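You operate a simulated robot arm through the tools that you are given. There is no shell and no other tool.

You run a simulated two-armed robot. Do the job below in one go: nothing can be reset, and whatever is moved stays where it is left.

TASK
Hold the black tray on the steel bench steady with one hand, lift the brass roller out of it with the other and set it down on the steel bench.

The check looks at the end state, three seconds after you hand in, the way a careful person would. Anything else that was tipped, shoved, dropped, spilled or broken makes it a failure.

THE ROBOT
Two 7-joint arms with three-finger grippers on one trunk, on a base that moves. Base frame: it is fixed to the floor where the robot stands at the start and does not move with it; the origin is under the middle of the robot, x ahead of it, y to its left, z up; the surface under the hand at the start is at about z = 0.86. Lengths are in m, angles in degrees, forces in N, time in s.
The left shoulder is at the start at [0.09, 0.126, 1.086], the right one opposite. With the tool pointing down near the work surface each hand reaches from about 0.38 to 0.86 m from the robot's upright axis, wherever it stands, measured 20 degrees to its own side. Places, roughly: steel bench [0.6, 0.2, 0.9]. Payload 2.94 kg a hand.
Tool frame (each hand has its own): the origin (TCP) lies between the finger pads and is the grasp point; the fingertips stand 0.03 m ahead of it; z points along the fingers, y is the line along which they close. The gripper opens to 0.128 m; its body begins 0.093 m behind the TCP.
Orientation is that of the tool frame in the base frame, as a unit quaternion [x, y, z, w]. With the fingers straight down and closing along the base's y, the tool's x points along the base's -x, its y along +y and its z along -z.

THE INTERFACE
- The arms move only by the tool arm_command. It takes "left_series", "right_series" or both (then of equal length, played together; a hand with none holds still); each is one flat list of numbers, 7 for each row, row after row: the shift along the tool's x, y, z in units of 200 mm (1.0 is 200 mm), then the turn, a rotation vector about the tool's x, y, z in units of 60 degrees (1.0 is 60 degrees), then the gripper command, from -1 (fully open) to 1 (shut), values between in proportion. In form: [dx, dy, dz, ax, ay, az, gripper, dx, dy, dz, ax, ay, az, gripper, ...]. A call has 1 to 20 rows; each row is the pose to reach, as a shift and turn from the pose commanded when the call began, along the tool's axes at that moment. A call with a number of a shift or a turn outside -1 to 1 is refused whole. Each row takes 0.2 s and may step no farther than 0.05 m and 8.6 degrees from the row before; otherwise, or with a gripper value out of range, the whole call is refused. A pose out of reach is approached as far as the arm can. The call stops where the force on the tool passes 40 N (or 10 N more than at its start, if that is more) or the arm is blocked; 0.2 s more then pass. The fingers move at their own pace (about 0.0842 m/s each) and stop on an object; they squeeze with about 34 N. The grip force told is the motor's: it shows also when the fingers shut on nothing. Time passes only in rows, and 0.2 s behind the last, so rows that repeat a pose let the fingers close. It gives the time, the measured TCP pose, the force on the tool (base axes), the opening and the grip force at its end, in the units of the frame above (readings bear some noise), with the torque about the TCP (base axes, N m) and any sound that the robot's microphone picked up.
- Cameras (640 x 400 px; columns grow to the right, rows downward): "scene" is now at [0.2171, -0.0157, 1.2758]; the picture's right is [-0.19, -0.98, 0.00], its down [-0.41, 0.08, -0.91] and it looks along [0.89, -0.17, -0.42] (base axes); focal length 287 px, centre (320, 200). "left" rides on the left gripper at [0.069, 0.015, -0.12] in its tool frame; the picture's right is [-0.21, 0.98, 0.00], its down [-0.82, -0.18, -0.54] and it looks along [-0.53, -0.12, 0.84] (tool axes); focal length 251 px, centre (320, 200). "right" rides on the right gripper at [0.069, -0.015, -0.12] in its tool frame; the picture's right is [0.21, 0.98, 0.00], its down [-0.82, 0.18, -0.54] and it looks along [-0.53, 0.12, 0.84] (tool axes); focal length 251 px, centre (320, 200). There is no depth. A picture from a camera that has moved, and an enlarged one, comes with that camera's place and axes in the base frame and with its lens. The place of the scene camera against the robot may be out by one fixed shift of up to 0.025 m in any direction.
- camera(camera): a new picture of that camera. No time passes.
- slide_trunk(by): moves the trunk up (or, below 0, down) by that many m; the arms and the scene camera ride with it, the base frame stays. It gives what a move gives, with no picture.
- roll_base(legs): drives the robot by 1 to 6 legs, each [ahead, left, turn to the left] in m, m and degrees, along the robot's own axes; the way and the turn of a leg run together, so that a leg with both is an arc; at most 1.5 m and 180 degrees a leg. The arms and the cameras ride along, it lands a little off, and it stops where it bumps. It gives what a move gives.
- pan_tilt(pan, tilt): turns the head with the scene camera to pan (to the left, within 80 degrees either way) and tilt (down, from -29 to 69), counted from straight ahead of the robot (the tilt from the chest, where the trunk bows). It gives what a move gives.
- enlarge(camera, box): a new picture of the part [left, top, right, bottom] of that camera's present view, enlarged. No time passes.
- sign_off(): hands the job in; it is judged then, once.

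Nothing tells you exact positions but the pictures and the camera data. Unless the task says otherwise, let go and move clear before handing in.

The tools are called after ">>>" as name(argument=value, ...) on one line, values as JSON. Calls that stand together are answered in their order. arm_command: Moves the arms, as the interface text tells. Its arguments: {"type":"object","properties":{"left_series":{"type":"array","items":{"type":"number"}},"right_series":{"type":"array","items":{"type":"number"}}},"required":[]} The other tools are called the same way: slide_trunk (by) moves the trunk up or down; roll_base (legs) drives the base; pan_tilt (pan, tilt) turns the head that bears the scene camera; camera (camera) takes a picture; enlarge (camera, box) takes an enlarged picture of a part of a camera's view; sign_off () hands the job in.

At the start:

```text
time: 0.0
left_eef_pos: [0.4755, 0.1081, 1.0943]
left_tcp_rot: [0.0, 1.0, 0.0, 0.001]
left_force: [-0.1, 0.6, -0.4]
left_moment: [0.03, -0.02, 0.0]
left_finger_gap: 0.1278
left_grip_force: 0.0
right_eef_pos: [0.5181, -0.2094, 1.0928]
right_tcp_rot: [0.001, 1.0, 0.0, 0.001]
right_force: [0.9, 0.2, -0.9]
right_moment: [-0.01, 0.02, 0.03]
right_finger_gap: 0.1281
right_grip_force: 0.0
trunk travel left (down, up): [-0.3, 0.247]
robot x, y, heading: [0.0014, 0.0008, 0.3]
head pan, tilt (commanded): [-11.1, 24.7]
```

scene: 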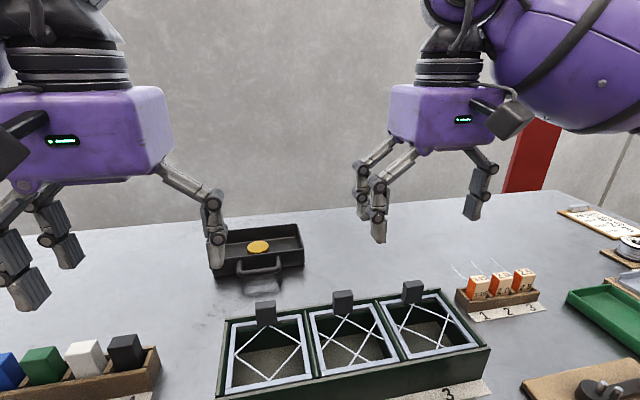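
right: 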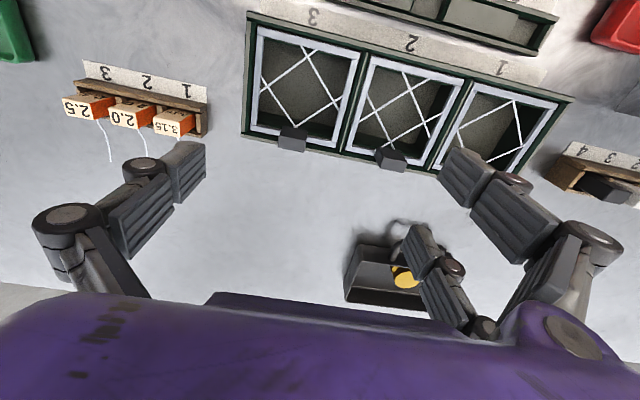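
left: 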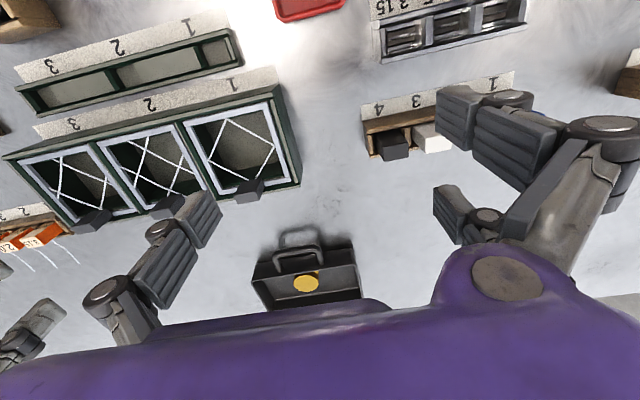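

I see a black tray with a handle on the near side, standing beyond a three-section green crate, with a brass disc/roller inside it. I'll look closer to locate things before moving.

>>> enlarge(camera="scene", box=[180, 200, 340, 300])

>>> enlarge(camera="left", box=[220, 210, 380, 310])

>>> enlarge(camera="right", box=[320, 200, 480, 300])

```text
4.00 times, centred on (260, 250) of scene
camera zoom: at [0.2171, -0.0157, 1.2758], right [-0.19, -0.98, 0.0], down [-0.41, 0.08, -0.91], along [0.89, -0.17, -0.42], focal length 1148 px, centre (560, 0)
```

zoom: 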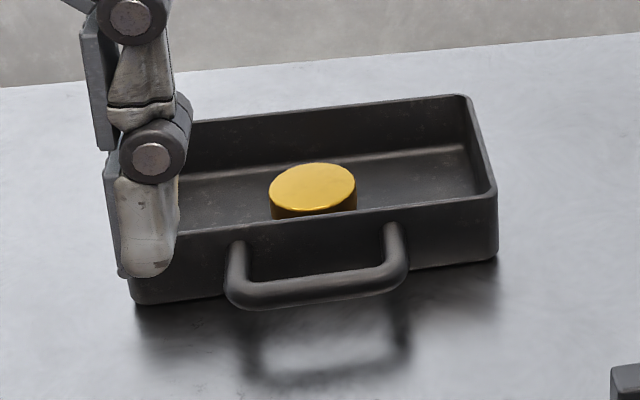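

```text
4.00 times, centred on (300, 260) of left
camera zoom: at [0.4068, 0.124, 1.2151], right [0.21, 0.98, 0.0], down [0.82, -0.18, 0.54], along [0.53, -0.12, -0.84], focal length 1006 px, centre (400, -40)
```

zoom: 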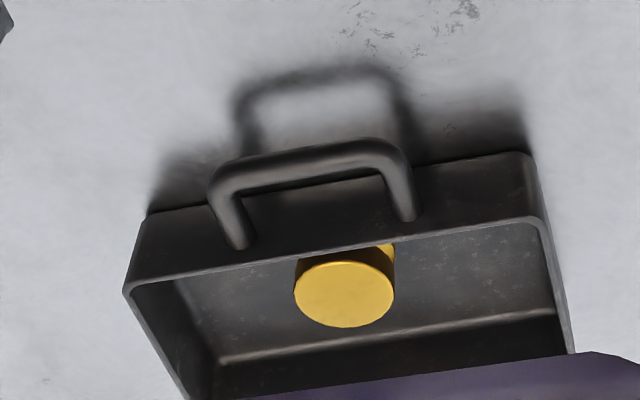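

```text
4.00 times, centred on (400, 250) of right
camera zoom: at [0.4502, -0.2239, 1.2113], right [-0.21, 0.98, 0.0], down [0.82, 0.18, 0.54], along [0.53, 0.12, -0.84], focal length 1006 px, centre (0, 0)
```

zoom: 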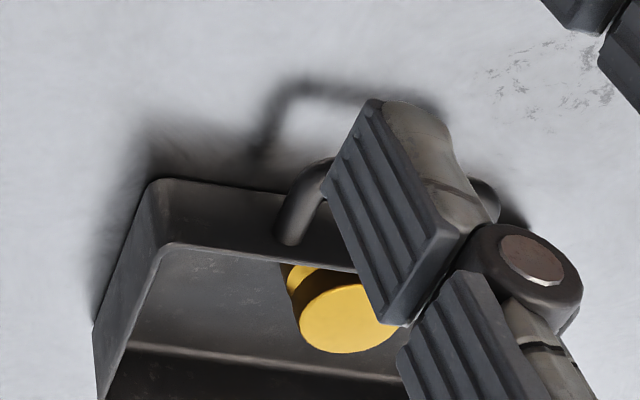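

The brass roller stands upright in the tray close to its near wall, at about [0.78, 0.013, top 0.90]; the tray spans roughly x 0.75–0.865, y −0.087–0.108. I'll look down at the bench edge and around before deciding on any approach.

>>> pan_tilt(pan=0, tilt=60)

>>> camera(camera="scene")

```text
time: 1.0
left_eef_pos: [0.4774, 0.108, 1.0943]
left_tcp_rot: [0.0, 1.0, 0.0, 0.0]
left_force: [0.1, 0.1, -1.2]
left_moment: [0.0, -0.01, 0.05]
left_finger_gap: 0.128
left_grip_force: 0.0
right_eef_pos: [0.5188, -0.2092, 1.0938]
right_tcp_rot: [0.0, 1.0, 0.0, 0.001]
right_force: [0.4, 0.3, 0.2]
right_moment: [0.0, 0.01, 0.04]
right_finger_gap: 0.128
right_grip_force: 0.1
trunk travel left (down, up): [-0.3, 0.247]
robot x, y, heading: [0.0016, 0.002, 0.1]
head pan, tilt (commanded): [0.0, 60.0]
```

```text
taken
camera scene: at [0.1933, 0.002, 1.2253], right [0.0, -1.0, 0.0], down [-0.87, 0.0, -0.5], along [0.5, 0.0, -0.87], focal length 287 px, centre (320, 200)
```

scene: 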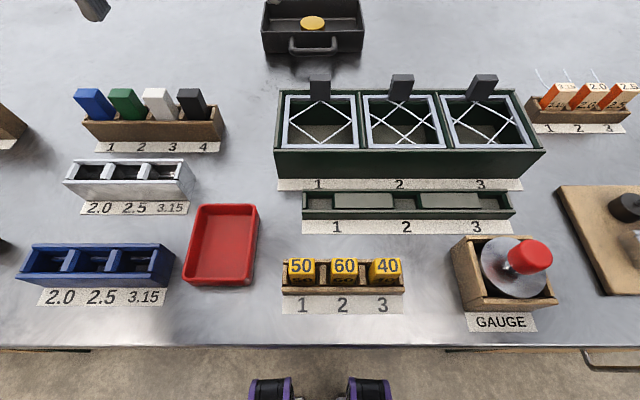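

The bench's near edge is about x = 0.21 and nothing is near the tray itself except the green crate in front of it. I'll bring the right hand's camera high above the tray for a close overhead view.

>>> arm_command(right_series=[-0.12, 0.13, 0, 0, 0, 0, -1, -0.24, 0.265, 0, 0, 0, 0, -1, -0.36, 0.4, 0, 0, 0, 0, -1, -0.48, 0.53, 0, 0, 0, 0, -1, -0.6, 0.665, 0, 0, 0, 0, -1, -0.705, 0.795, 0, 0, 0, 0, -1])

>>> pan_tilt(pan=0, tilt=40)

>>> camera(camera="right")

>>> camera(camera="scene")

```text
time: 2.4
left_eef_pos: [0.476, 0.1104, 1.0948]
left_tcp_rot: [0.0, 1.0, -0.001, -0.001]
left_force: [0.1, 0.0, 0.4]
left_moment: [-0.02, 0.0, -0.03]
left_finger_gap: 0.1279
left_grip_force: 0.1
right_eef_pos: [0.6603, -0.0485, 1.0905]
right_tcp_rot: [0.0, 1.0, -0.001, 0.0]
right_force: [0.4, 0.3, -0.1]
right_moment: [-0.01, 0.03, 0.0]
right_finger_gap: 0.1281
right_grip_force: 0.1
trunk travel left (down, up): [-0.3, 0.247]
robot x, y, heading: [-0.0021, -0.0041, 0.3]
head pan, tilt (commanded): [0.0, 60.0]
```

```text
time: 3.2
left_eef_pos: [0.4759, 0.1077, 1.095]
left_tcp_rot: [0.0, 1.0, 0.0, 0.0]
left_force: [0.8, -0.8, 0.3]
left_moment: [0.01, -0.04, -0.03]
left_finger_gap: 0.1278
left_grip_force: 0.0
right_eef_pos: [0.6609, -0.0495, 1.0925]
right_tcp_rot: [0.0, 1.0, 0.0, 0.001]
right_force: [-0.5, 0.3, 0.6]
right_moment: [-0.01, 0.01, 0.02]
right_finger_gap: 0.128
right_grip_force: 0.2
trunk travel left (down, up): [-0.3, 0.247]
robot x, y, heading: [-0.0, 0.0006, 0.2]
head pan, tilt (commanded): [0.0, 40.0]
```

```text
taken
camera right: at [0.5916, -0.0649, 1.2117], right [-0.21, 0.98, 0.0], down [0.82, 0.18, 0.54], along [0.53, 0.12, -0.84], focal length 251 px, centre (320, 200)
```

right: 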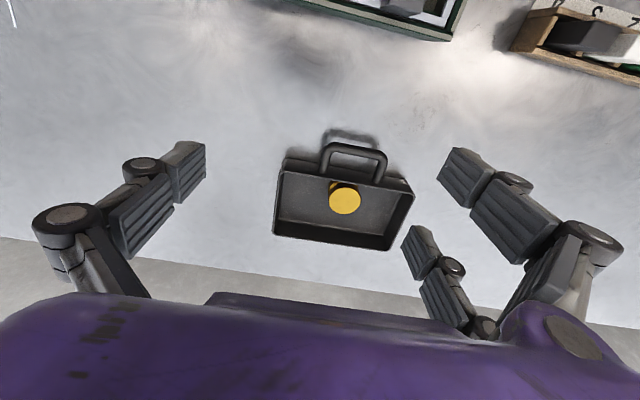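

```text
taken
camera scene: at [0.2116, 0.0021, 1.2519], right [0.0, -1.0, 0.0], down [-0.64, 0.0, -0.77], along [0.77, 0.0, -0.64], focal length 287 px, centre (320, 200)
```

scene: 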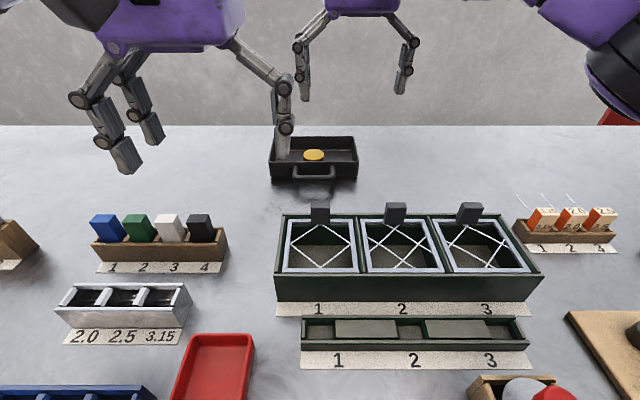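

>>> enlarge(camera="right", box=[264, 120, 424, 260])

>>> enlarge(camera="right", box=[380, 130, 640, 350])

```text
2.86 times, centred on (344, 190) of right
camera zoom: at [0.5916, -0.0649, 1.2117], right [-0.21, 0.98, 0.0], down [0.82, 0.18, 0.54], along [0.53, 0.12, -0.84], focal length 718 px, centre (251, 229)
```

zoom: 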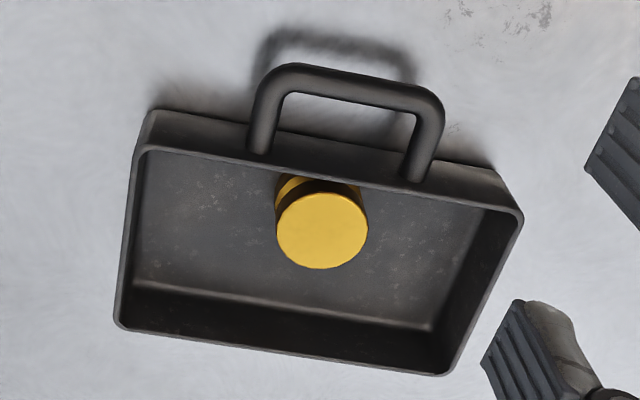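

```text
1.82 times, centred on (510, 240) of right
camera zoom: at [0.5916, -0.0649, 1.2117], right [-0.21, 0.98, 0.0], down [0.82, 0.18, 0.54], along [0.53, 0.12, -0.84], focal length 457 px, centre (-26, 127)
```

zoom: 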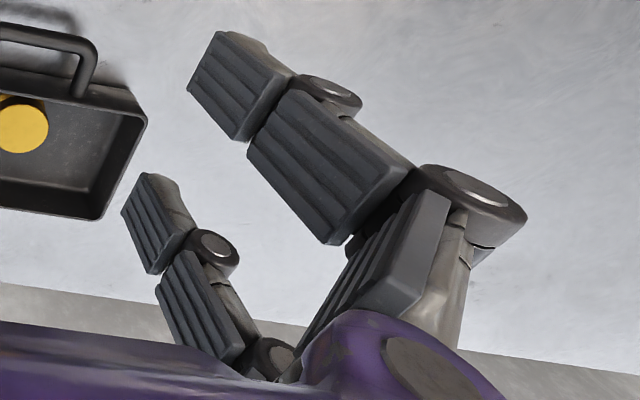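

The tray measures about 0.19 x 0.11 m with its rim near z 0.905, and the roller (about 48 mm wide) stands only a few millimetres from the near wall. The right hand has two fingers on its +y side and one on −y, so I'll half-close it in the air to learn the finger geometry.

>>> arm_command(right_series=[0, 0, 0, 0, 0, 0, -0.1, 0, 0, 0, 0, 0, 0, -0.1, 0, 0, 0, 0, 0, 0, -0.1])

>>> camera(camera="right")

>>> pan_tilt(pan=0, tilt=25)

>>> camera(camera="scene")

>>> enlarge(camera="right", box=[160, 110, 480, 310])

```text
time: 4.0
left_eef_pos: [0.4761, 0.1077, 1.0949]
left_tcp_rot: [0.0, 1.0, 0.0, 0.0]
left_force: [-0.3, 0.0, 0.2]
left_moment: [-0.01, -0.02, 0.0]
left_finger_gap: 0.1279
left_grip_force: 0.1
right_eef_pos: [0.6599, -0.0492, 1.0911]
right_tcp_rot: [0.0, 1.0, 0.001, 0.0]
right_force: [-0.6, -0.7, -0.1]
right_moment: [-0.01, 0.01, -0.01]
right_finger_gap: 0.0705
right_grip_force: 0.1
trunk travel left (down, up): [-0.3, 0.247]
robot x, y, heading: [-0.001, -0.0029, -0.2]
head pan, tilt (commanded): [0.0, 40.0]
```

```text
taken
camera right: at [0.5918, -0.0649, 1.2114], right [-0.21, 0.98, 0.0], down [0.82, 0.18, 0.54], along [0.53, 0.12, -0.84], focal length 251 px, centre (320, 200)
```

right: 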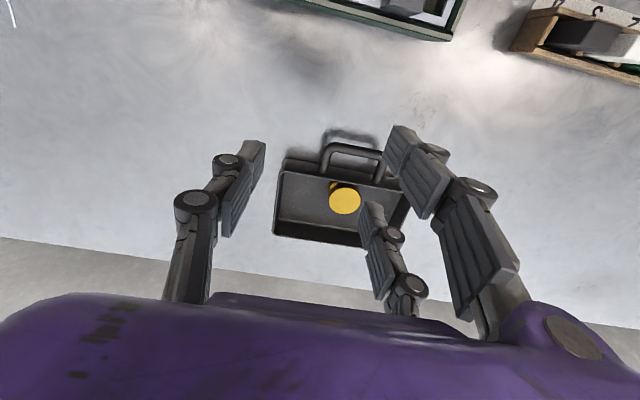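

```text
time: 4.8
left_eef_pos: [0.4763, 0.1084, 1.096]
left_tcp_rot: [0.0, 1.0, 0.0, 0.0]
left_force: [-0.5, -0.3, -0.4]
left_moment: [0.0, 0.0, 0.01]
left_finger_gap: 0.1281
left_grip_force: 0.0
right_eef_pos: [0.6603, -0.0492, 1.0925]
right_tcp_rot: [0.0, 1.0, 0.0, 0.001]
right_force: [-0.3, -0.4, 0.5]
right_moment: [0.0, 0.05, 0.01]
right_finger_gap: 0.0705
right_grip_force: 0.1
trunk travel left (down, up): [-0.3, 0.247]
robot x, y, heading: [-0.0011, -0.0005, 0.1]
head pan, tilt (commanded): [0.0, 25.0]
```

```text
taken
camera scene: at [0.2187, 0.002, 1.2752], right [0.0, -1.0, 0.0], down [-0.42, 0.0, -0.91], along [0.91, 0.0, -0.42], focal length 287 px, centre (320, 200)
```

scene: 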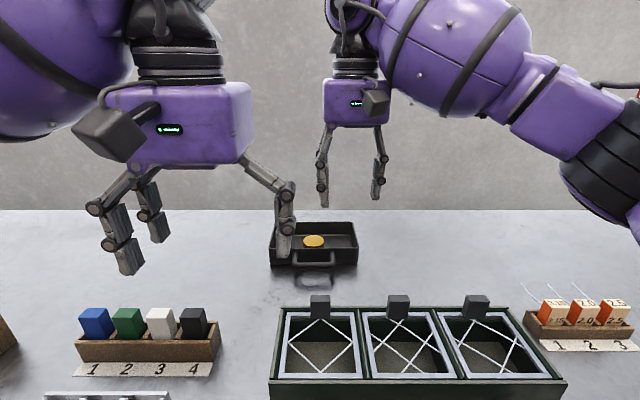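

```text
2.00 times, centred on (320, 210) of right
camera zoom: at [0.5918, -0.0649, 1.2114], right [-0.21, 0.98, 0.0], down [0.82, 0.18, 0.54], along [0.53, 0.12, -0.84], focal length 503 px, centre (320, 180)
```

zoom: 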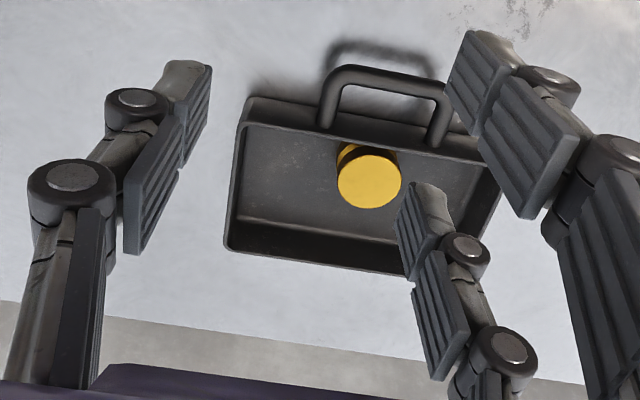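

Each pad is about 19 mm wide, with the two fingers at ±28 mm across and the single one in the middle, so a square grip would hit the near wall. Yawing the right hand 25° with a slight far offset clears the wall. I'll go high above the roller in that posture and check visually.

>>> arm_command(right_series=[-0.125, 0.062, 0.07, 0, 0, 0.083, 0.03, -0.25, 0.123, 0.14, 0, 0, 0.167, 0.03, -0.375, 0.185, 0.21, 0, 0, 0.25, 0.03, -0.5, 0.247, 0.29, 0, 0, 0.333, 0.03, -0.626, 0.3085, 0.3625, 0, 0, 0.4167, 0.03, -0.626, 0.3085, 0.3625, 0, 0, 0.4167, 0.03])

>>> camera(camera="right")

>>> enlarge(camera="right", box=[200, 80, 440, 230])

>>> enlarge(camera="scene", box=[220, 60, 420, 290])

```text
time: 6.2
left_eef_pos: [0.4761, 0.1059, 1.0952]
left_tcp_rot: [0.0, 1.0, -0.001, 0.0]
left_force: [-0.7, 0.8, -0.3]
left_moment: [0.04, 0.0, -0.01]
left_finger_gap: 0.1281
left_grip_force: 0.1
right_eef_pos: [0.7792, 0.0093, 1.02]
right_tcp_rot: [0.216, 0.976, 0.001, 0.002]
right_force: [-0.8, -0.4, 0.1]
right_moment: [0.04, 0.02, 0.01]
right_finger_gap: 0.0621
right_grip_force: 0.0
right hand out of reach, approached as far as the arm can: row 5, 6
trunk travel left (down, up): [-0.3, 0.247]
robot x, y, heading: [0.0012, -0.0012, 0.1]
head pan, tilt (commanded): [0.0, 25.0]
```

```text
taken
camera right: at [0.7113, 0.0243, 1.1383], right [0.22, 0.98, 0.0], down [0.82, -0.18, 0.54], along [0.53, -0.12, -0.84], focal length 251 px, centre (320, 200)
```

right: 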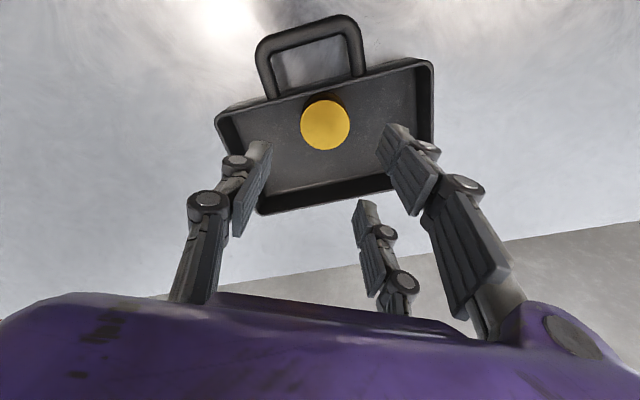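

```text
2.67 times, centred on (320, 155) of right
camera zoom: at [0.7113, 0.0243, 1.1383], right [0.22, 0.98, 0.0], down [0.82, -0.18, 0.54], along [0.53, -0.12, -0.84], focal length 670 px, centre (320, 320)
```

zoom: 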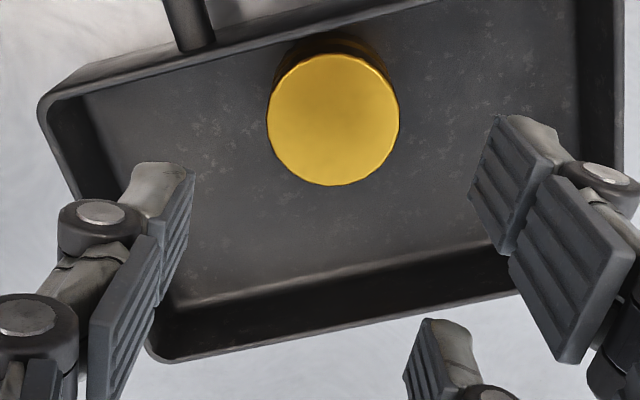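

```text
1.74 times, centred on (320, 175) of scene
camera zoom: at [0.2187, 0.0004, 1.2753], right [0.0, -1.0, 0.0], down [-0.42, 0.0, -0.91], along [0.91, 0.0, -0.42], focal length 499 px, centre (320, 244)
```

zoom: 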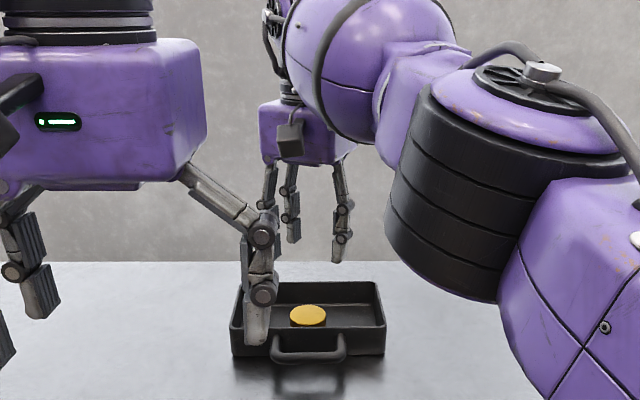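

The right arm is just short of reach at this height, so I need to get closer. I'll look straight down at the gap between the robot and the bench before driving.

>>> pan_tilt(pan=0, tilt=69)

>>> camera(camera="scene")

>>> pan_tilt(pan=60, tilt=69)

>>> camera(camera="scene")

```text
time: 7.3
left_eef_pos: [0.4756, 0.1084, 1.0951]
left_tcp_rot: [0.0, 1.0, 0.0, 0.0]
left_force: [-0.2, 0.0, -0.2]
left_moment: [0.03, 0.01, 0.0]
left_finger_gap: 0.128
left_grip_force: 0.0
right_eef_pos: [0.7795, 0.0104, 1.0188]
right_tcp_rot: [0.217, 0.976, 0.0, 0.0]
right_force: [-0.4, -0.4, 0.2]
right_moment: [-0.01, -0.03, 0.02]
right_finger_gap: 0.0619
right_grip_force: 0.1
trunk travel left (down, up): [-0.3, 0.247]
robot x, y, heading: [-0.001, -0.0014, 0.1]
head pan, tilt (commanded): [0.0, 68.8]
```

```text
taken
camera scene: at [0.184, 0.0042, 1.2169], right [0.04, -1.0, 0.0], down [-0.92, -0.04, -0.38], along [0.38, 0.01, -0.92], focal length 287 px, centre (320, 200)
```

scene: 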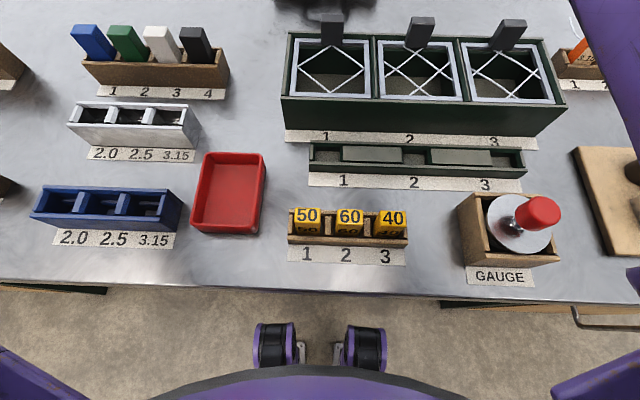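

```text
time: 8.6
left_eef_pos: [0.4754, 0.1083, 1.0942]
left_tcp_rot: [-0.001, 1.0, 0.0, 0.0]
left_force: [0.3, 0.3, -0.4]
left_moment: [0.01, 0.03, 0.01]
left_finger_gap: 0.1279
left_grip_force: 0.1
right_eef_pos: [0.78, 0.0119, 1.0197]
right_tcp_rot: [0.216, 0.976, 0.001, 0.001]
right_force: [0.5, 0.3, -0.5]
right_moment: [0.0, 0.03, 0.0]
right_finger_gap: 0.0621
right_grip_force: 0.1
trunk travel left (down, up): [-0.3, 0.247]
robot x, y, heading: [-0.0015, -0.001, 0.1]
head pan, tilt (commanded): [60.0, 68.8]
```

```text
taken
camera scene: at [0.1546, 0.0504, 1.2158], right [0.87, -0.5, 0.0], down [-0.47, -0.81, -0.36], along [0.18, 0.31, -0.93], focal length 287 px, centre (320, 200)
```

scene: 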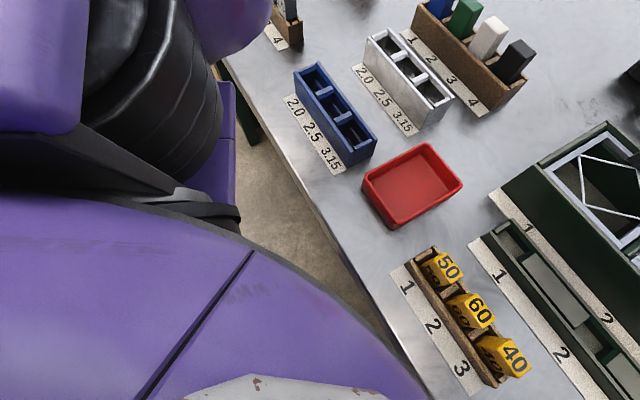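

The chest is already within a few centimetres of the bench edge, so driving forward is risky; raising the trunk brings the shoulders level with the wrists and extends the reach instead. I'll raise it 0.15 m and look at the tray again.

>>> slide_trunk(by=0.15)

>>> pan_tilt(pan=0, tilt=35)

>>> camera(camera="scene")

```text
time: 10.4
left_eef_pos: [0.4766, 0.1084, 1.2445]
left_tcp_rot: [0.0, 1.0, 0.0, -0.001]
left_force: [-0.7, -1.0, 0.0]
left_moment: [-0.03, 0.02, -0.01]
left_finger_gap: 0.128
left_grip_force: 0.1
right_eef_pos: [0.7533, 0.0098, 1.2885]
right_tcp_rot: [0.216, 0.973, 0.019, 0.085]
right_force: [0.2, -0.4, -0.6]
right_moment: [-0.01, 0.04, 0.01]
right_finger_gap: 0.062
right_grip_force: 0.1
trunk travel left (down, up): [-0.45, 0.097]
robot x, y, heading: [0.003, -0.0005, -0.0]
head pan, tilt (commanded): [60.0, 68.8]
```

```text
time: 11.7
left_eef_pos: [0.476, 0.1081, 1.2453]
left_tcp_rot: [0.001, 1.0, 0.001, 0.0]
left_force: [-0.7, 0.0, -0.3]
left_moment: [0.03, 0.02, -0.01]
left_finger_gap: 0.1279
left_grip_force: 0.0
right_eef_pos: [0.752, 0.0108, 1.2902]
right_tcp_rot: [0.215, 0.973, 0.019, 0.086]
right_force: [0.9, -0.1, 0.5]
right_moment: [0.01, 0.03, 0.02]
right_finger_gap: 0.0622
right_grip_force: 0.1
trunk travel left (down, up): [-0.45, 0.097]
robot x, y, heading: [0.0028, 0.0009, 0.2]
head pan, tilt (commanded): [0.0, 35.0]
```

```text
taken
camera scene: at [0.1696, 0.0021, 1.4148], right [0.0, -1.0, 0.0], down [-0.57, 0.0, -0.82], along [0.82, 0.0, -0.57], focal length 287 px, centre (320, 200)
```

scene: 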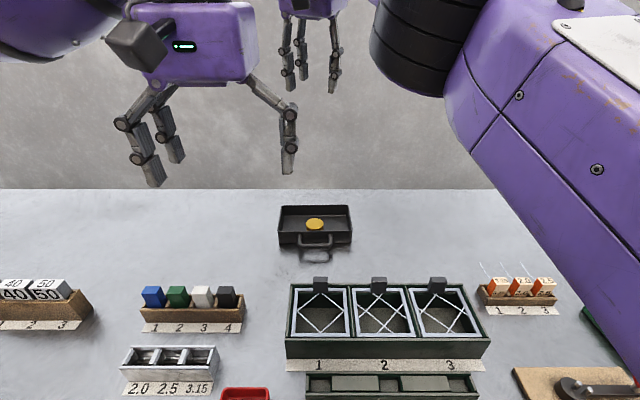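

The left hand rode up cleanly, but the right one (which had been at its reach limit) is now tilted about 10°. I'll straighten it and bring it back down part way above the roller.

>>> arm_command(right_series=[0, 0, 0.1, 0.02, 0.05, 0, 0.03, 0, 0, 0.2, 0.045, 0.1, 0, 0.03, 0, 0, 0.3, 0.071, 0.153, 0, 0.03, 0, 0, 0.3, 0.071, 0.153, 0, 0.03])

```text
time: 12.7
left_eef_pos: [0.4763, 0.1086, 1.2445]
left_tcp_rot: [0.001, 1.0, 0.0, 0.0]
left_force: [0.2, 0.2, -0.3]
left_moment: [0.02, 0.0, 0.01]
left_finger_gap: 0.1283
left_grip_force: 0.0
right_eef_pos: [0.7348, 0.0001, 1.2281]
right_tcp_rot: [0.216, 0.976, 0.0, 0.0]
right_force: [-0.1, 0.3, -0.2]
right_moment: [0.02, -0.04, 0.0]
right_finger_gap: 0.0621
right_grip_force: 0.1
right hand out of reach, approached as far as the arm can: row 1, 2, 3, 4
trunk travel left (down, up): [-0.45, 0.097]
robot x, y, heading: [-0.0013, 0.0011, 0.0]
head pan, tilt (commanded): [0.0, 35.0]
```

The hand is straight again but still at the reach limit because it is high. I'll lower it vertically and see where it settles.

>>> arm_command(right_series=[0, 0, 0.2, 0, 0, 0, 0.03, 0, 0, 0.4, 0, 0, 0, 0.03, 0, 0, 0.6, 0, 0, 0, 0.03, 0, 0, 0.8, 0, 0, 0, 0.03, 0, 0, 0.95, 0, 0, 0, 0.03, 0, 0, 0.95, 0, 0, 0, 0.03])

>>> camera(camera="right")

```text
time: 14.1
left_eef_pos: [0.4761, 0.108, 1.2454]
left_tcp_rot: [0.0, 1.0, 0.0, 0.0]
left_force: [-0.3, 0.3, -0.3]
left_moment: [0.0, -0.05, 0.01]
left_finger_gap: 0.1277
left_grip_force: 0.1
right_eef_pos: [0.7639, 0.0088, 1.038]
right_tcp_rot: [0.216, 0.976, 0.0, 0.0]
right_force: [0.2, -0.3, 0.8]
right_moment: [0.0, 0.01, 0.0]
right_finger_gap: 0.0622
right_grip_force: 0.2
right hand out of reach, approached as far as the arm can: row 1, 2, 3, 4, 5, 6
trunk travel left (down, up): [-0.45, 0.097]
robot x, y, heading: [0.0014, 0.0036, -0.1]
head pan, tilt (commanded): [0.0, 35.0]
```

```text
taken
camera right: at [0.6952, 0.0234, 1.1571], right [0.22, 0.98, 0.0], down [0.82, -0.18, 0.54], along [0.53, -0.12, -0.84], focal length 251 px, centre (320, 200)
```

right: 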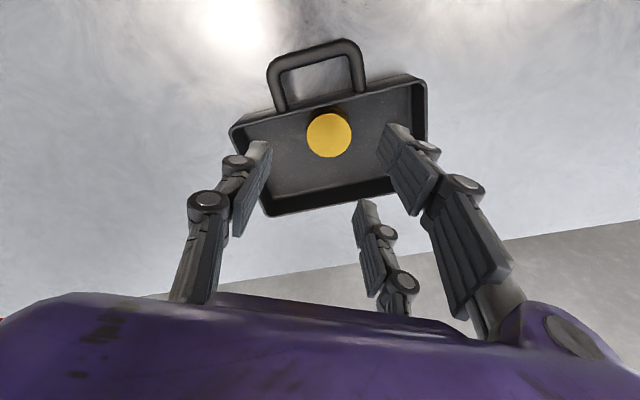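

Raising the trunk also leaned it backward about 4 cm, which now gives the chest more room from the bench. I'll look down again to judge how far I can drive forward.

>>> pan_tilt(pan=0, tilt=69)

>>> camera(camera="scene")

>>> pan_tilt(pan=70, tilt=69)

>>> camera(camera="scene")

```text
time: 15.1
left_eef_pos: [0.4766, 0.108, 1.246]
left_tcp_rot: [0.0, 1.0, 0.0, 0.0]
left_force: [0.5, 0.1, -0.2]
left_moment: [-0.02, -0.02, 0.0]
left_finger_gap: 0.1277
left_grip_force: 0.1
right_eef_pos: [0.763, 0.0075, 1.0382]
right_tcp_rot: [0.216, 0.976, 0.0, 0.0]
right_force: [-0.9, -0.4, 0.0]
right_moment: [0.02, -0.02, 0.0]
right_finger_gap: 0.0622
right_grip_force: 0.0
trunk travel left (down, up): [-0.45, 0.097]
robot x, y, heading: [-0.001, 0.0015, -0.0]
head pan, tilt (commanded): [0.0, 68.8]
```

```text
taken
camera scene: at [0.1375, 0.002, 1.3712], right [0.0, -1.0, 0.0], down [-0.93, 0.0, -0.36], along [0.36, 0.0, -0.93], focal length 287 px, centre (320, 200)
```

scene: 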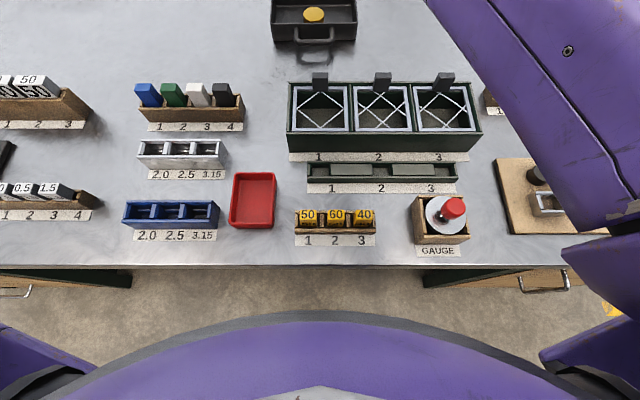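

```text
time: 16.5
left_eef_pos: [0.4757, 0.108, 1.2452]
left_tcp_rot: [0.0, 1.0, 0.0, 0.0]
left_force: [-0.3, 0.3, 0.9]
left_moment: [0.01, -0.02, 0.01]
left_finger_gap: 0.1281
left_grip_force: 0.0
right_eef_pos: [0.7638, 0.0083, 1.037]
right_tcp_rot: [0.216, 0.976, 0.0, 0.0]
right_force: [-0.6, 0.4, 0.6]
right_moment: [0.02, -0.02, -0.01]
right_finger_gap: 0.062
right_grip_force: 0.1
trunk travel left (down, up): [-0.45, 0.097]
robot x, y, heading: [0.0009, 0.0023, 0.0]
head pan, tilt (commanded): [70.0, 68.8]
```

```text
taken
camera scene: at [0.1007, 0.0545, 1.3711], right [0.94, -0.34, 0.0], down [-0.32, -0.88, -0.36], along [0.12, 0.34, -0.93], focal length 287 px, centre (320, 200)
```

scene: 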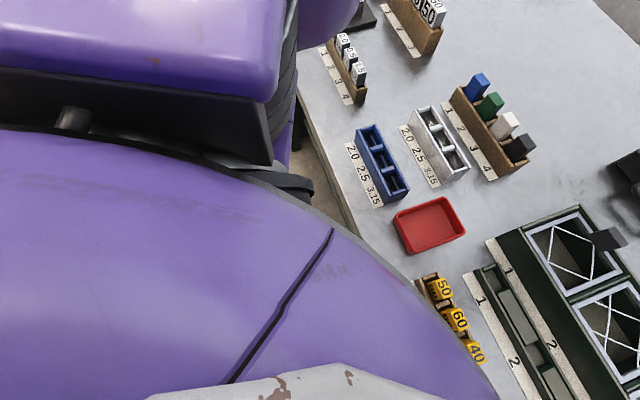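

The front castors sit about 4 cm short of the bench, so I'd rather not drive; the original trunk height gives the best reach at table level. I'll first pull the right hand back and up so that lowering the trunk can't bring it into anything.

>>> arm_command(right_series=[0.05, -0.07, -0.16, 0, 0, 0, 0.03, 0.11, -0.14, -0.32, 0, 0, 0, 0.03, 0.167, -0.21, -0.48, 0, 0, 0, 0.03, 0.223, -0.28, -0.64, 0, 0, 0, 0.03, 0.278, -0.35, -0.8, 0, 0, 0, 0.03, 0.278, -0.35, -0.8, 0, 0, 0, 0.03])

```text
time: 17.9
left_eef_pos: [0.4761, 0.1081, 1.2453]
left_tcp_rot: [0.001, 1.0, 0.0, 0.0]
left_force: [-0.6, -0.2, -0.1]
left_moment: [0.0, 0.02, -0.01]
left_finger_gap: 0.1282
left_grip_force: 0.0
right_eef_pos: [0.7387, -0.0174, 1.2272]
right_tcp_rot: [0.217, 0.976, -0.001, 0.0]
right_force: [-0.3, -0.2, 0.0]
right_moment: [0.05, 0.0, -0.06]
right_finger_gap: 0.0621
right_grip_force: 0.1
right hand out of reach, approached as far as the arm can: row 1, 2, 3, 4, 5, 6
trunk travel left (down, up): [-0.45, 0.097]
robot x, y, heading: [-0.0005, 0.0018, 0.0]
head pan, tilt (commanded): [70.0, 68.8]
```

Still saturated, so I'll pull it back further toward the robot.

>>> arm_command(right_series=[0.13, -0.115, 0, 0, 0, 0, 0.03, 0.26, -0.23, 0, 0, 0, 0, 0.03, 0.39, -0.35, 0, 0, 0, 0, 0.03, 0.39, -0.35, 0, 0, 0, 0, 0.03])

```text
time: 18.9
left_eef_pos: [0.4761, 0.1077, 1.246]
left_tcp_rot: [0.001, 1.0, 0.0, -0.001]
left_force: [-1.1, -0.1, 0.0]
left_moment: [0.03, 0.01, 0.01]
left_finger_gap: 0.128
left_grip_force: 0.1
right_eef_pos: [0.7306, -0.023, 1.2552]
right_tcp_rot: [0.216, 0.976, -0.001, -0.001]
right_force: [-0.7, -0.1, 0.4]
right_moment: [0.01, -0.03, -0.03]
right_finger_gap: 0.0621
right_grip_force: 0.1
right hand out of reach, approached as far as the arm can: row 1, 2, 3, 4
trunk travel left (down, up): [-0.45, 0.097]
robot x, y, heading: [0.0027, 0.0001, 0.2]
head pan, tilt (commanded): [70.0, 68.8]
```

>>> arm_command(right_series=[0.18, -0.13, 0, 0, 0, 0, 0.03, 0.37, -0.26, 0, 0, 0, 0, 0.03, 0.56, -0.39, 0, 0, 0, 0, 0.03, 0.75, -0.52, 0, 0, 0, 0, 0.03, 0.75, -0.52, 0, 0, 0, 0, 0.03])

```text
time: 20.1
left_eef_pos: [0.4754, 0.1074, 1.2467]
left_tcp_rot: [0.0, 1.0, 0.0, -0.001]
left_force: [-0.5, -0.1, 0.1]
left_moment: [-0.01, 0.0, 0.0]
left_finger_gap: 0.1281
left_grip_force: 0.0
right_eef_pos: [0.7042, -0.0125, 1.3114]
right_tcp_rot: [0.217, 0.976, -0.001, -0.001]
right_force: [0.5, -0.8, -0.6]
right_moment: [-0.02, -0.01, 0.02]
right_finger_gap: 0.0622
right_grip_force: 0.0
right hand out of reach, approached as far as the arm can: row 1, 2, 3, 4, 5
trunk travel left (down, up): [-0.45, 0.097]
robot x, y, heading: [0.0027, 0.0018, -0.1]
head pan, tilt (commanded): [70.0, 68.8]
```

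The commanded pose seems to sit well above the reachable shell, so I'll bring it down in steps while keeping it behind the tray.

>>> arm_command(right_series=[0, 0, 0.2, 0, 0, 0, 0.03, 0, 0, 0.4, 0, 0, 0, 0.03, 0, 0, 0.6, 0, 0, 0, 0.03, 0, 0, 0.6, 0, 0, 0, 0.03])

```text
time: 21.1
left_eef_pos: [0.4755, 0.1087, 1.2458]
left_tcp_rot: [0.0, 1.0, 0.0, 0.0]
left_force: [-0.5, -0.5, -0.5]
left_moment: [-0.04, -0.01, 0.0]
left_finger_gap: 0.1281
left_grip_force: 0.0
right_eef_pos: [0.7416, -0.0026, 1.2048]
right_tcp_rot: [0.217, 0.976, 0.0, 0.0]
right_force: [0.4, -0.4, -0.3]
right_moment: [0.02, 0.0, 0.02]
right_finger_gap: 0.062
right_grip_force: 0.0
right hand out of reach, approached as far as the arm can: row 1, 2, 3, 4
trunk travel left (down, up): [-0.45, 0.097]
robot x, y, heading: [0.0024, -0.0005, -0.1]
head pan, tilt (commanded): [70.0, 68.8]
```

The arm looks stuck at full stretch (straight elbow). I'll hold the current command for a second and see whether it relaxes toward the commanded pose, which is clear space behind the tray.

>>> arm_command(right_series=[0, 0, 0, 0, 0, 0, 0.03, 0, 0, 0, 0, 0, 0, 0.03, 0, 0, 0, 0, 0, 0, 0.03, 0, 0, 0, 0, 0, 0, 0.03, 0, 0, 0, 0, 0, 0, 0.03])

>>> pan_tilt(pan=-15, tilt=10)

>>> camera(camera="scene")

```text
time: 22.3
left_eef_pos: [0.4769, 0.1084, 1.2449]
left_tcp_rot: [0.0, 1.0, 0.0, 0.0]
left_force: [-0.8, -0.5, 1.1]
left_moment: [0.05, 0.02, -0.02]
left_finger_gap: 0.1282
left_grip_force: 0.1
right_eef_pos: [0.7418, -0.0019, 1.2046]
right_tcp_rot: [0.217, 0.976, 0.0, 0.0]
right_force: [0.4, 0.7, -0.6]
right_moment: [-0.01, 0.05, -0.03]
right_finger_gap: 0.0621
right_grip_force: 0.0
trunk travel left (down, up): [-0.45, 0.097]
robot x, y, heading: [-0.0008, -0.003, 0.1]
head pan, tilt (commanded): [70.0, 68.8]
```

```text
time: 23.9
left_eef_pos: [0.4758, 0.1089, 1.2454]
left_tcp_rot: [0.0, 1.0, 0.0, 0.0]
left_force: [0.1, 0.6, -0.7]
left_moment: [-0.01, -0.04, 0.0]
left_finger_gap: 0.128
left_grip_force: 0.0
right_eef_pos: [0.7409, -0.0032, 1.2043]
right_tcp_rot: [0.217, 0.976, 0.0, 0.0]
right_force: [0.0, 0.2, -0.5]
right_moment: [0.01, -0.07, 0.01]
right_finger_gap: 0.062
right_grip_force: 0.0
trunk travel left (down, up): [-0.45, 0.097]
robot x, y, heading: [0.0019, -0.0006, -0.0]
head pan, tilt (commanded): [-15.0, 10.0]
```

```text
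taken
camera scene: at [0.1713, -0.022, 1.4549], right [-0.26, -0.97, 0.0], down [-0.17, 0.04, -0.98], along [0.95, -0.25, -0.17], focal length 287 px, centre (320, 200)
```

scene: 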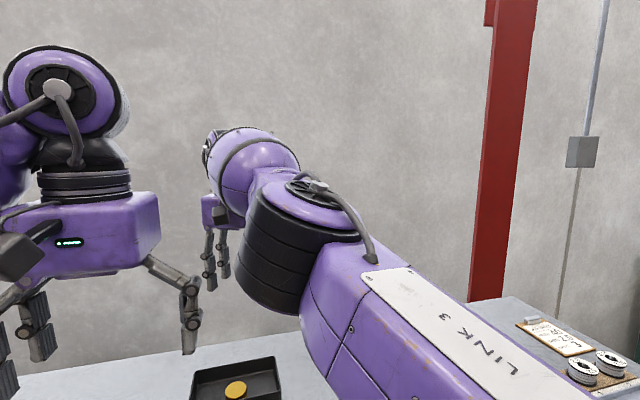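

Holding shows that each call starts from the achieved pose, and the arm is pinned on its full-stretch shell. The elbow bows out to the right, so moving the hand left and back should make it flex; the left hand is 0.2 m behind that spot, so it is clear.

>>> arm_command(right_series=[0.12, 0.082, 0, 0, 0, 0, 0.03, 0.242, 0.163, 0, 0, 0, 0, 0.03, 0.362, 0.245, 0, 0, 0, 0, 0.03, 0.483, 0.326, 0, 0, 0, 0, 0.03, 0.483, 0.326, 0, 0, 0, 0, 0.03])

```text
time: 25.2
left_eef_pos: [0.4765, 0.1088, 1.2448]
left_tcp_rot: [0.001, 1.0, 0.001, 0.0]
left_force: [-2.0, 1.2, 0.1]
left_moment: [-0.06, -0.25, -0.06]
left_finger_gap: 0.1279
left_grip_force: 0.0
right_eef_pos: [0.701, 0.102, 1.2098]
right_tcp_rot: [0.221, 0.975, 0.001, -0.002]
right_force: [-0.3, -0.4, -0.5]
right_moment: [-0.01, 0.0, -0.01]
right_finger_gap: 0.0622
right_grip_force: 0.0
right hand out of reach, approached as far as the arm can: row 1, 2, 3, 4, 5
trunk travel left (down, up): [-0.45, 0.097]
robot x, y, heading: [0.0056, 0.0021, -0.1]
head pan, tilt (commanded): [-15.0, 10.0]
stopped in row 5 (left hand): the force on the tool passed its limit at 42 N (the readings are from after the stop); the commanded pose is now the measured one
```

The right forearm brushed the left gripper (in the air, nothing else involved). I'll move the left hand well out to the left first.

>>> arm_command(left_series=[0, 0.15, 0, 0, 0, 0, -1, 0, 0.35, 0, 0, 0, 0, -1, 0, 0.55, 0, 0, 0, 0, -1, 0, 0.75, 0, 0, 0, 0, -1, 0, 0.75, 0, 0, 0, 0, -1])

>>> camera(camera="scene")

```text
time: 26.4
left_eef_pos: [0.4745, 0.2576, 1.2465]
left_tcp_rot: [0.001, 1.0, 0.002, 0.0]
left_force: [-0.2, 0.2, 0.3]
left_moment: [0.05, -0.02, -0.01]
left_finger_gap: 0.1279
left_grip_force: 0.1
right_eef_pos: [0.7001, 0.1013, 1.2113]
right_tcp_rot: [0.221, 0.975, 0.001, -0.001]
right_force: [0.1, -0.5, -0.1]
right_moment: [0.03, 0.03, 0.01]
right_finger_gap: 0.062
right_grip_force: 0.1
trunk travel left (down, up): [-0.45, 0.097]
robot x, y, heading: [-0.0033, 0.002, -0.1]
head pan, tilt (commanded): [-15.0, 10.0]
```

```text
taken
camera scene: at [0.1717, -0.0231, 1.4549], right [-0.26, -0.97, 0.0], down [-0.17, 0.05, -0.98], along [0.95, -0.26, -0.17], focal length 287 px, centre (320, 200)
```

scene: 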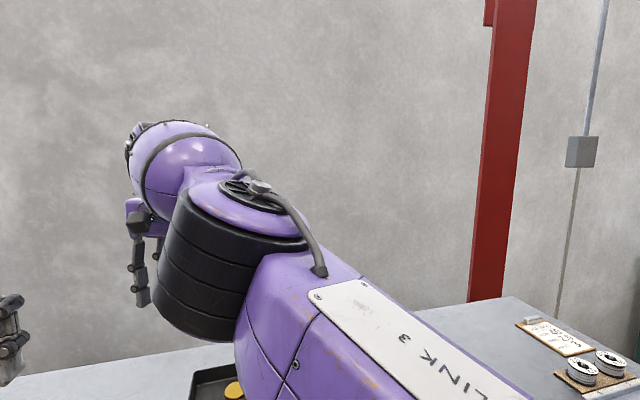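

>>> arm_command(right_series=[0.09, -0.042, 0, 0, 0, 0, 0.03, 0.18, -0.085, 0, 0, 0, 0, 0.03, 0.272, -0.127, 0, 0, 0, 0, 0.03, 0.272, -0.127, 0, 0, 0, 0, 0.03])

```text
time: 27.4
left_eef_pos: [0.4755, 0.2596, 1.2463]
left_tcp_rot: [0.001, 1.0, 0.001, 0.0]
left_force: [0.8, 0.8, 0.4]
left_moment: [0.01, -0.03, -0.02]
left_finger_gap: 0.1284
left_grip_force: 0.0
right_eef_pos: [0.6858, 0.1224, 1.2219]
right_tcp_rot: [0.22, 0.976, -0.001, -0.002]
right_force: [0.3, 0.4, 0.0]
right_moment: [-0.01, -0.02, 0.03]
right_finger_gap: 0.0618
right_grip_force: 0.1
right hand out of reach, approached as far as the arm can: row 1, 2, 3, 4
trunk travel left (down, up): [-0.45, 0.097]
robot x, y, heading: [0.0018, -0.0013, -0.1]
head pan, tilt (commanded): [-15.0, 10.0]
```

The arm is still only creeping. I'll give it one modest inward-and-down target and hold it for many rows to see if the solver flexes the elbow with time.

>>> arm_command(right_series=[0.08, -0.1, 0.1, 0, 0, 0, 0.03, 0.163, -0.24, 0.2, 0, 0, 0, 0.03, 0.163, -0.24, 0.2, 0, 0, 0, 0.03, 0.163, -0.24, 0.2, 0, 0, 0, 0.03, 0.163, -0.24, 0.2, 0, 0, 0, 0.03, 0.163, -0.24, 0.2, 0, 0, 0, 0.03, 0.163, -0.24, 0.2, 0, 0, 0, 0.03, 0.163, -0.24, 0.2, 0, 0, 0, 0.03, 0.163, -0.24, 0.2, 0, 0, 0, 0.03, 0.163, -0.24, 0.2, 0, 0, 0, 0.03, 0.163, -0.24, 0.2, 0, 0, 0, 0.03, 0.163, -0.24, 0.2, 0, 0, 0, 0.03])

```text
time: 30.0
left_eef_pos: [0.4746, 0.259, 1.2462]
left_tcp_rot: [0.0, 1.0, 0.001, 0.0]
left_force: [-0.1, -0.1, 0.1]
left_moment: [0.01, -0.03, 0.01]
left_finger_gap: 0.1281
left_grip_force: 0.1
right_eef_pos: [0.6901, 0.1224, 1.2067]
right_tcp_rot: [0.22, 0.976, 0.0, -0.001]
right_force: [-0.6, -0.3, -0.5]
right_moment: [-0.03, 0.02, 0.0]
right_finger_gap: 0.0618
right_grip_force: 0.0
right hand out of reach, approached as far as the arm can: row 1, 2, 3, 4, 5, 6, 7, 8, 9, 10, 11, 12
trunk travel left (down, up): [-0.45, 0.097]
robot x, y, heading: [0.0019, 0.0008, -0.0]
head pan, tilt (commanded): [-15.0, 10.0]
```

>>> arm_command(right_series=[0, 0, 0, 0, 0, -0.14, 0.03, 0, 0, 0, 0, 0, -0.28, 0.03, 0, 0, 0, 0, 0, -0.42, 0.03, 0, 0, 0, 0, 0, -0.42, 0.03])

```text
time: 31.0
left_eef_pos: [0.4746, 0.2587, 1.2461]
left_tcp_rot: [0.0, 1.0, 0.001, 0.0]
left_force: [0.0, -0.6, 0.9]
left_moment: [0.01, -0.01, 0.02]
left_finger_gap: 0.128
left_grip_force: 0.0
right_eef_pos: [0.6902, 0.122, 1.2059]
right_tcp_rot: [0.001, 1.0, 0.001, -0.001]
right_force: [-0.8, 0.1, 0.1]
right_moment: [-0.03, -0.02, 0.02]
right_finger_gap: 0.0621
right_grip_force: 0.1
trunk travel left (down, up): [-0.45, 0.097]
robot x, y, heading: [-0.0001, 0.0003, -0.2]
head pan, tilt (commanded): [-15.0, 10.0]
```

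Yaw works normally, so the hand is now square again. I'll try pulling back and right with this orientation.

>>> arm_command(right_series=[0.05, -0.1, 0, 0, 0, 0, 0.03, 0.1, -0.2, 0, 0, 0, 0, 0.03, 0.15, -0.35, 0, 0, 0, 0, 0.03, 0.2, -0.5, 0, 0, 0, 0, 0.03, 0.2, -0.5, 0, 0, 0, 0, 0.03])

```text
time: 32.2
left_eef_pos: [0.4744, 0.2587, 1.2462]
left_tcp_rot: [0.0, 1.0, 0.0, 0.0]
left_force: [0.3, -1.0, -0.5]
left_moment: [-0.03, 0.02, -0.02]
left_finger_gap: 0.128
left_grip_force: 0.2
right_eef_pos: [0.7099, 0.056, 1.2368]
right_tcp_rot: [0.002, 1.0, 0.001, -0.002]
right_force: [-0.8, -0.5, -0.6]
right_moment: [0.0, -0.06, 0.0]
right_finger_gap: 0.062
right_grip_force: 0.1
right hand out of reach, approached as far as the arm can: row 1, 2, 3, 4, 5
trunk travel left (down, up): [-0.45, 0.097]
robot x, y, heading: [0.0029, 0.0003, 0.1]
head pan, tilt (commanded): [-15.0, 10.0]
```

I'll take a look at the right arm itself to understand its configuration.

>>> pan_tilt(pan=-35, tilt=25)

>>> camera(camera="scene")

>>> camera(camera="left")

```text
time: 33.0
left_eef_pos: [0.4752, 0.2585, 1.2459]
left_tcp_rot: [0.001, 1.0, 0.001, 0.0]
left_force: [-1.2, 0.1, -0.3]
left_moment: [-0.03, 0.01, -0.01]
left_finger_gap: 0.1282
left_grip_force: 0.1
right_eef_pos: [0.7106, 0.0558, 1.236]
right_tcp_rot: [0.002, 1.0, 0.0, -0.002]
right_force: [-0.2, 0.1, 0.5]
right_moment: [-0.01, -0.03, -0.02]
right_finger_gap: 0.062
right_grip_force: 0.0
trunk travel left (down, up): [-0.45, 0.097]
robot x, y, heading: [0.002, -0.0004, 0.0]
head pan, tilt (commanded): [-35.0, 25.0]
```

```text
taken
camera scene: at [0.1571, -0.0507, 1.4306], right [-0.57, -0.82, 0.0], down [-0.35, 0.24, -0.91], along [0.74, -0.52, -0.42], focal length 287 px, centre (320, 200)
```

scene: 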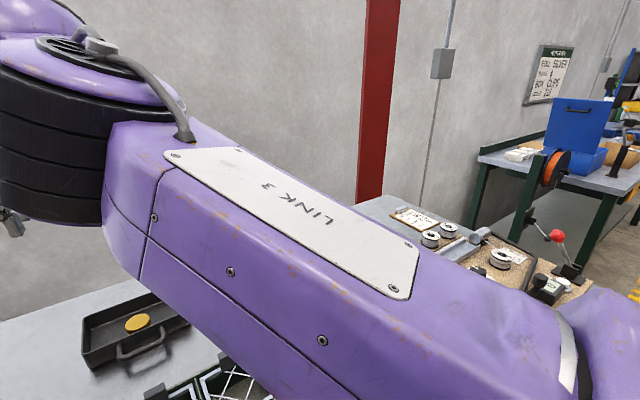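

```text
taken
camera left: at [0.4055, 0.2747, 1.3661], right [0.22, 0.98, 0.0], down [0.82, -0.18, 0.54], along [0.53, -0.12, -0.84], focal length 251 px, centre (320, 200)
```

left: 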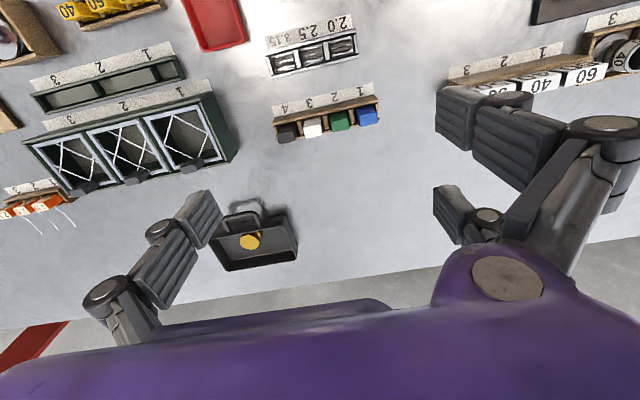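

The positions all fit one sphere, so the elbow is exactly straight; large inward steps need a big elbow jump that the controller seems to reject. I'll pull inward radially with very small, growing steps.

>>> arm_command(right_series=[0.0044, -0.0018, 0.0015, 0, 0, 0, 0.03, 0.0088, -0.0036, 0.0031, 0, 0, 0, 0.03, 0.0176, -0.0071, 0.0061, 0, 0, 0, 0.03, 0.0308, -0.0125, 0.0107, 0, 0, 0, 0.03, 0.0485, -0.0196, 0.0169, 0, 0, 0, 0.03, 0.0705, -0.0286, 0.0246, 0, 0, 0, 0.03, 0.0969, -0.0393, 0.0338, 0, 0, 0, 0.03, 0.1277, -0.0518, 0.0445, 0, 0, 0, 0.03, 0.163, -0.066, 0.0568, 0, 0, 0, 0.03, 0.2026, -0.0821, 0.0706, 0, 0, 0, 0.03, 0.2026, -0.0821, 0.0706, 0, 0, 0, 0.03])

```text
time: 35.4
left_eef_pos: [0.4743, 0.2599, 1.2468]
left_tcp_rot: [0.001, 1.0, 0.0, 0.0]
left_force: [-0.8, 0.1, 0.3]
left_moment: [-0.03, -0.03, -0.02]
left_finger_gap: 0.1277
left_grip_force: 0.1
right_eef_pos: [0.7115, 0.0551, 1.2357]
right_tcp_rot: [0.002, 1.0, 0.001, -0.002]
right_force: [0.3, 0.3, 0.7]
right_moment: [-0.01, -0.03, 0.0]
right_finger_gap: 0.062
right_grip_force: 0.0
right hand out of reach, approached as far as the arm can: row 3, 4, 5, 6, 7, 8, 9, 10, 11
trunk travel left (down, up): [-0.45, 0.097]
robot x, y, heading: [0.0016, -0.0002, -0.1]
head pan, tilt (commanded): [-35.0, 25.0]
```

With fixed orientation the controller's least-effort motion never bends the elbow; a simultaneous yaw should. I'll combine an inward pull with a yaw of the hand, in free air.

>>> arm_command(right_series=[0.0176, -0.0071, 0.0061, 0, 0, 0.14, 0.03, 0.044, -0.0179, 0.0154, 0, 0, 0.28, 0.03, 0.088, -0.0357, 0.0307, 0, 0, 0.42, 0.03, 0.132, -0.0536, 0.046, 0, 0, 0.5, 0.03, 0.176, -0.0714, 0.0614, 0, 0, 0.5, 0.03, 0.176, -0.0714, 0.0614, 0, 0, 0.5, 0.03, 0.176, -0.0714, 0.0614, 0, 0, 0.5, 0.03])

```text
time: 37.0
left_eef_pos: [0.4753, 0.2594, 1.2463]
left_tcp_rot: [0.0, 1.0, 0.001, -0.001]
left_force: [0.0, 0.5, 0.4]
left_moment: [-0.03, -0.01, 0.01]
left_finger_gap: 0.1279
left_grip_force: 0.0
right_eef_pos: [0.7121, 0.0547, 1.2361]
right_tcp_rot: [0.262, 0.965, 0.0, -0.002]
right_force: [0.5, -0.4, -0.1]
right_moment: [-0.02, -0.02, -0.02]
right_finger_gap: 0.0622
right_grip_force: 0.0
right hand out of reach, approached as far as the arm can: row 1, 2, 3, 4, 5, 6, 7
trunk travel left (down, up): [-0.45, 0.097]
robot x, y, heading: [-0.0036, 0.0001, 0.0]
head pan, tilt (commanded): [-35.0, 25.0]
```

>>> arm_command(right_series=[0.0117, -0.015, 0.0061, 0, 0, -0.14, 0.03, 0.0292, -0.0375, 0.0154, 0, 0, -0.28, 0.03, 0.0585, -0.075, 0.0307, 0, 0, -0.42, 0.03, 0.0877, -0.1125, 0.046, 0, 0, -0.56, 0.03, 0.117, -0.15, 0.0614, 0, 0, -0.7, 0.03, 0.117, -0.15, 0.0614, 0, 0, -0.84, 0.03, 0.117, -0.15, 0.0614, 0, 0, -0.84, 0.03])

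```text
time: 38.6
left_eef_pos: [0.4736, 0.2621, 1.2466]
left_tcp_rot: [0.001, 1.0, 0.0, 0.0]
left_force: [0.1, 0.8, -0.6]
left_moment: [-0.07, 0.0, -0.01]
left_finger_gap: 0.1282
left_grip_force: 0.0
right_eef_pos: [0.6739, 0.0439, 1.2236]
right_tcp_rot: [-0.176, 0.984, 0.0, -0.001]
right_force: [1.4, 0.9, -0.1]
right_moment: [-0.05, -0.04, -0.01]
right_finger_gap: 0.0622
right_grip_force: 0.0
right hand out of reach, approached as far as the arm can: row 1, 2, 3, 4, 5
trunk travel left (down, up): [-0.45, 0.097]
robot x, y, heading: [-0.0019, -0.0009, 0.0]
head pan, tilt (commanded): [-35.0, 25.0]
```

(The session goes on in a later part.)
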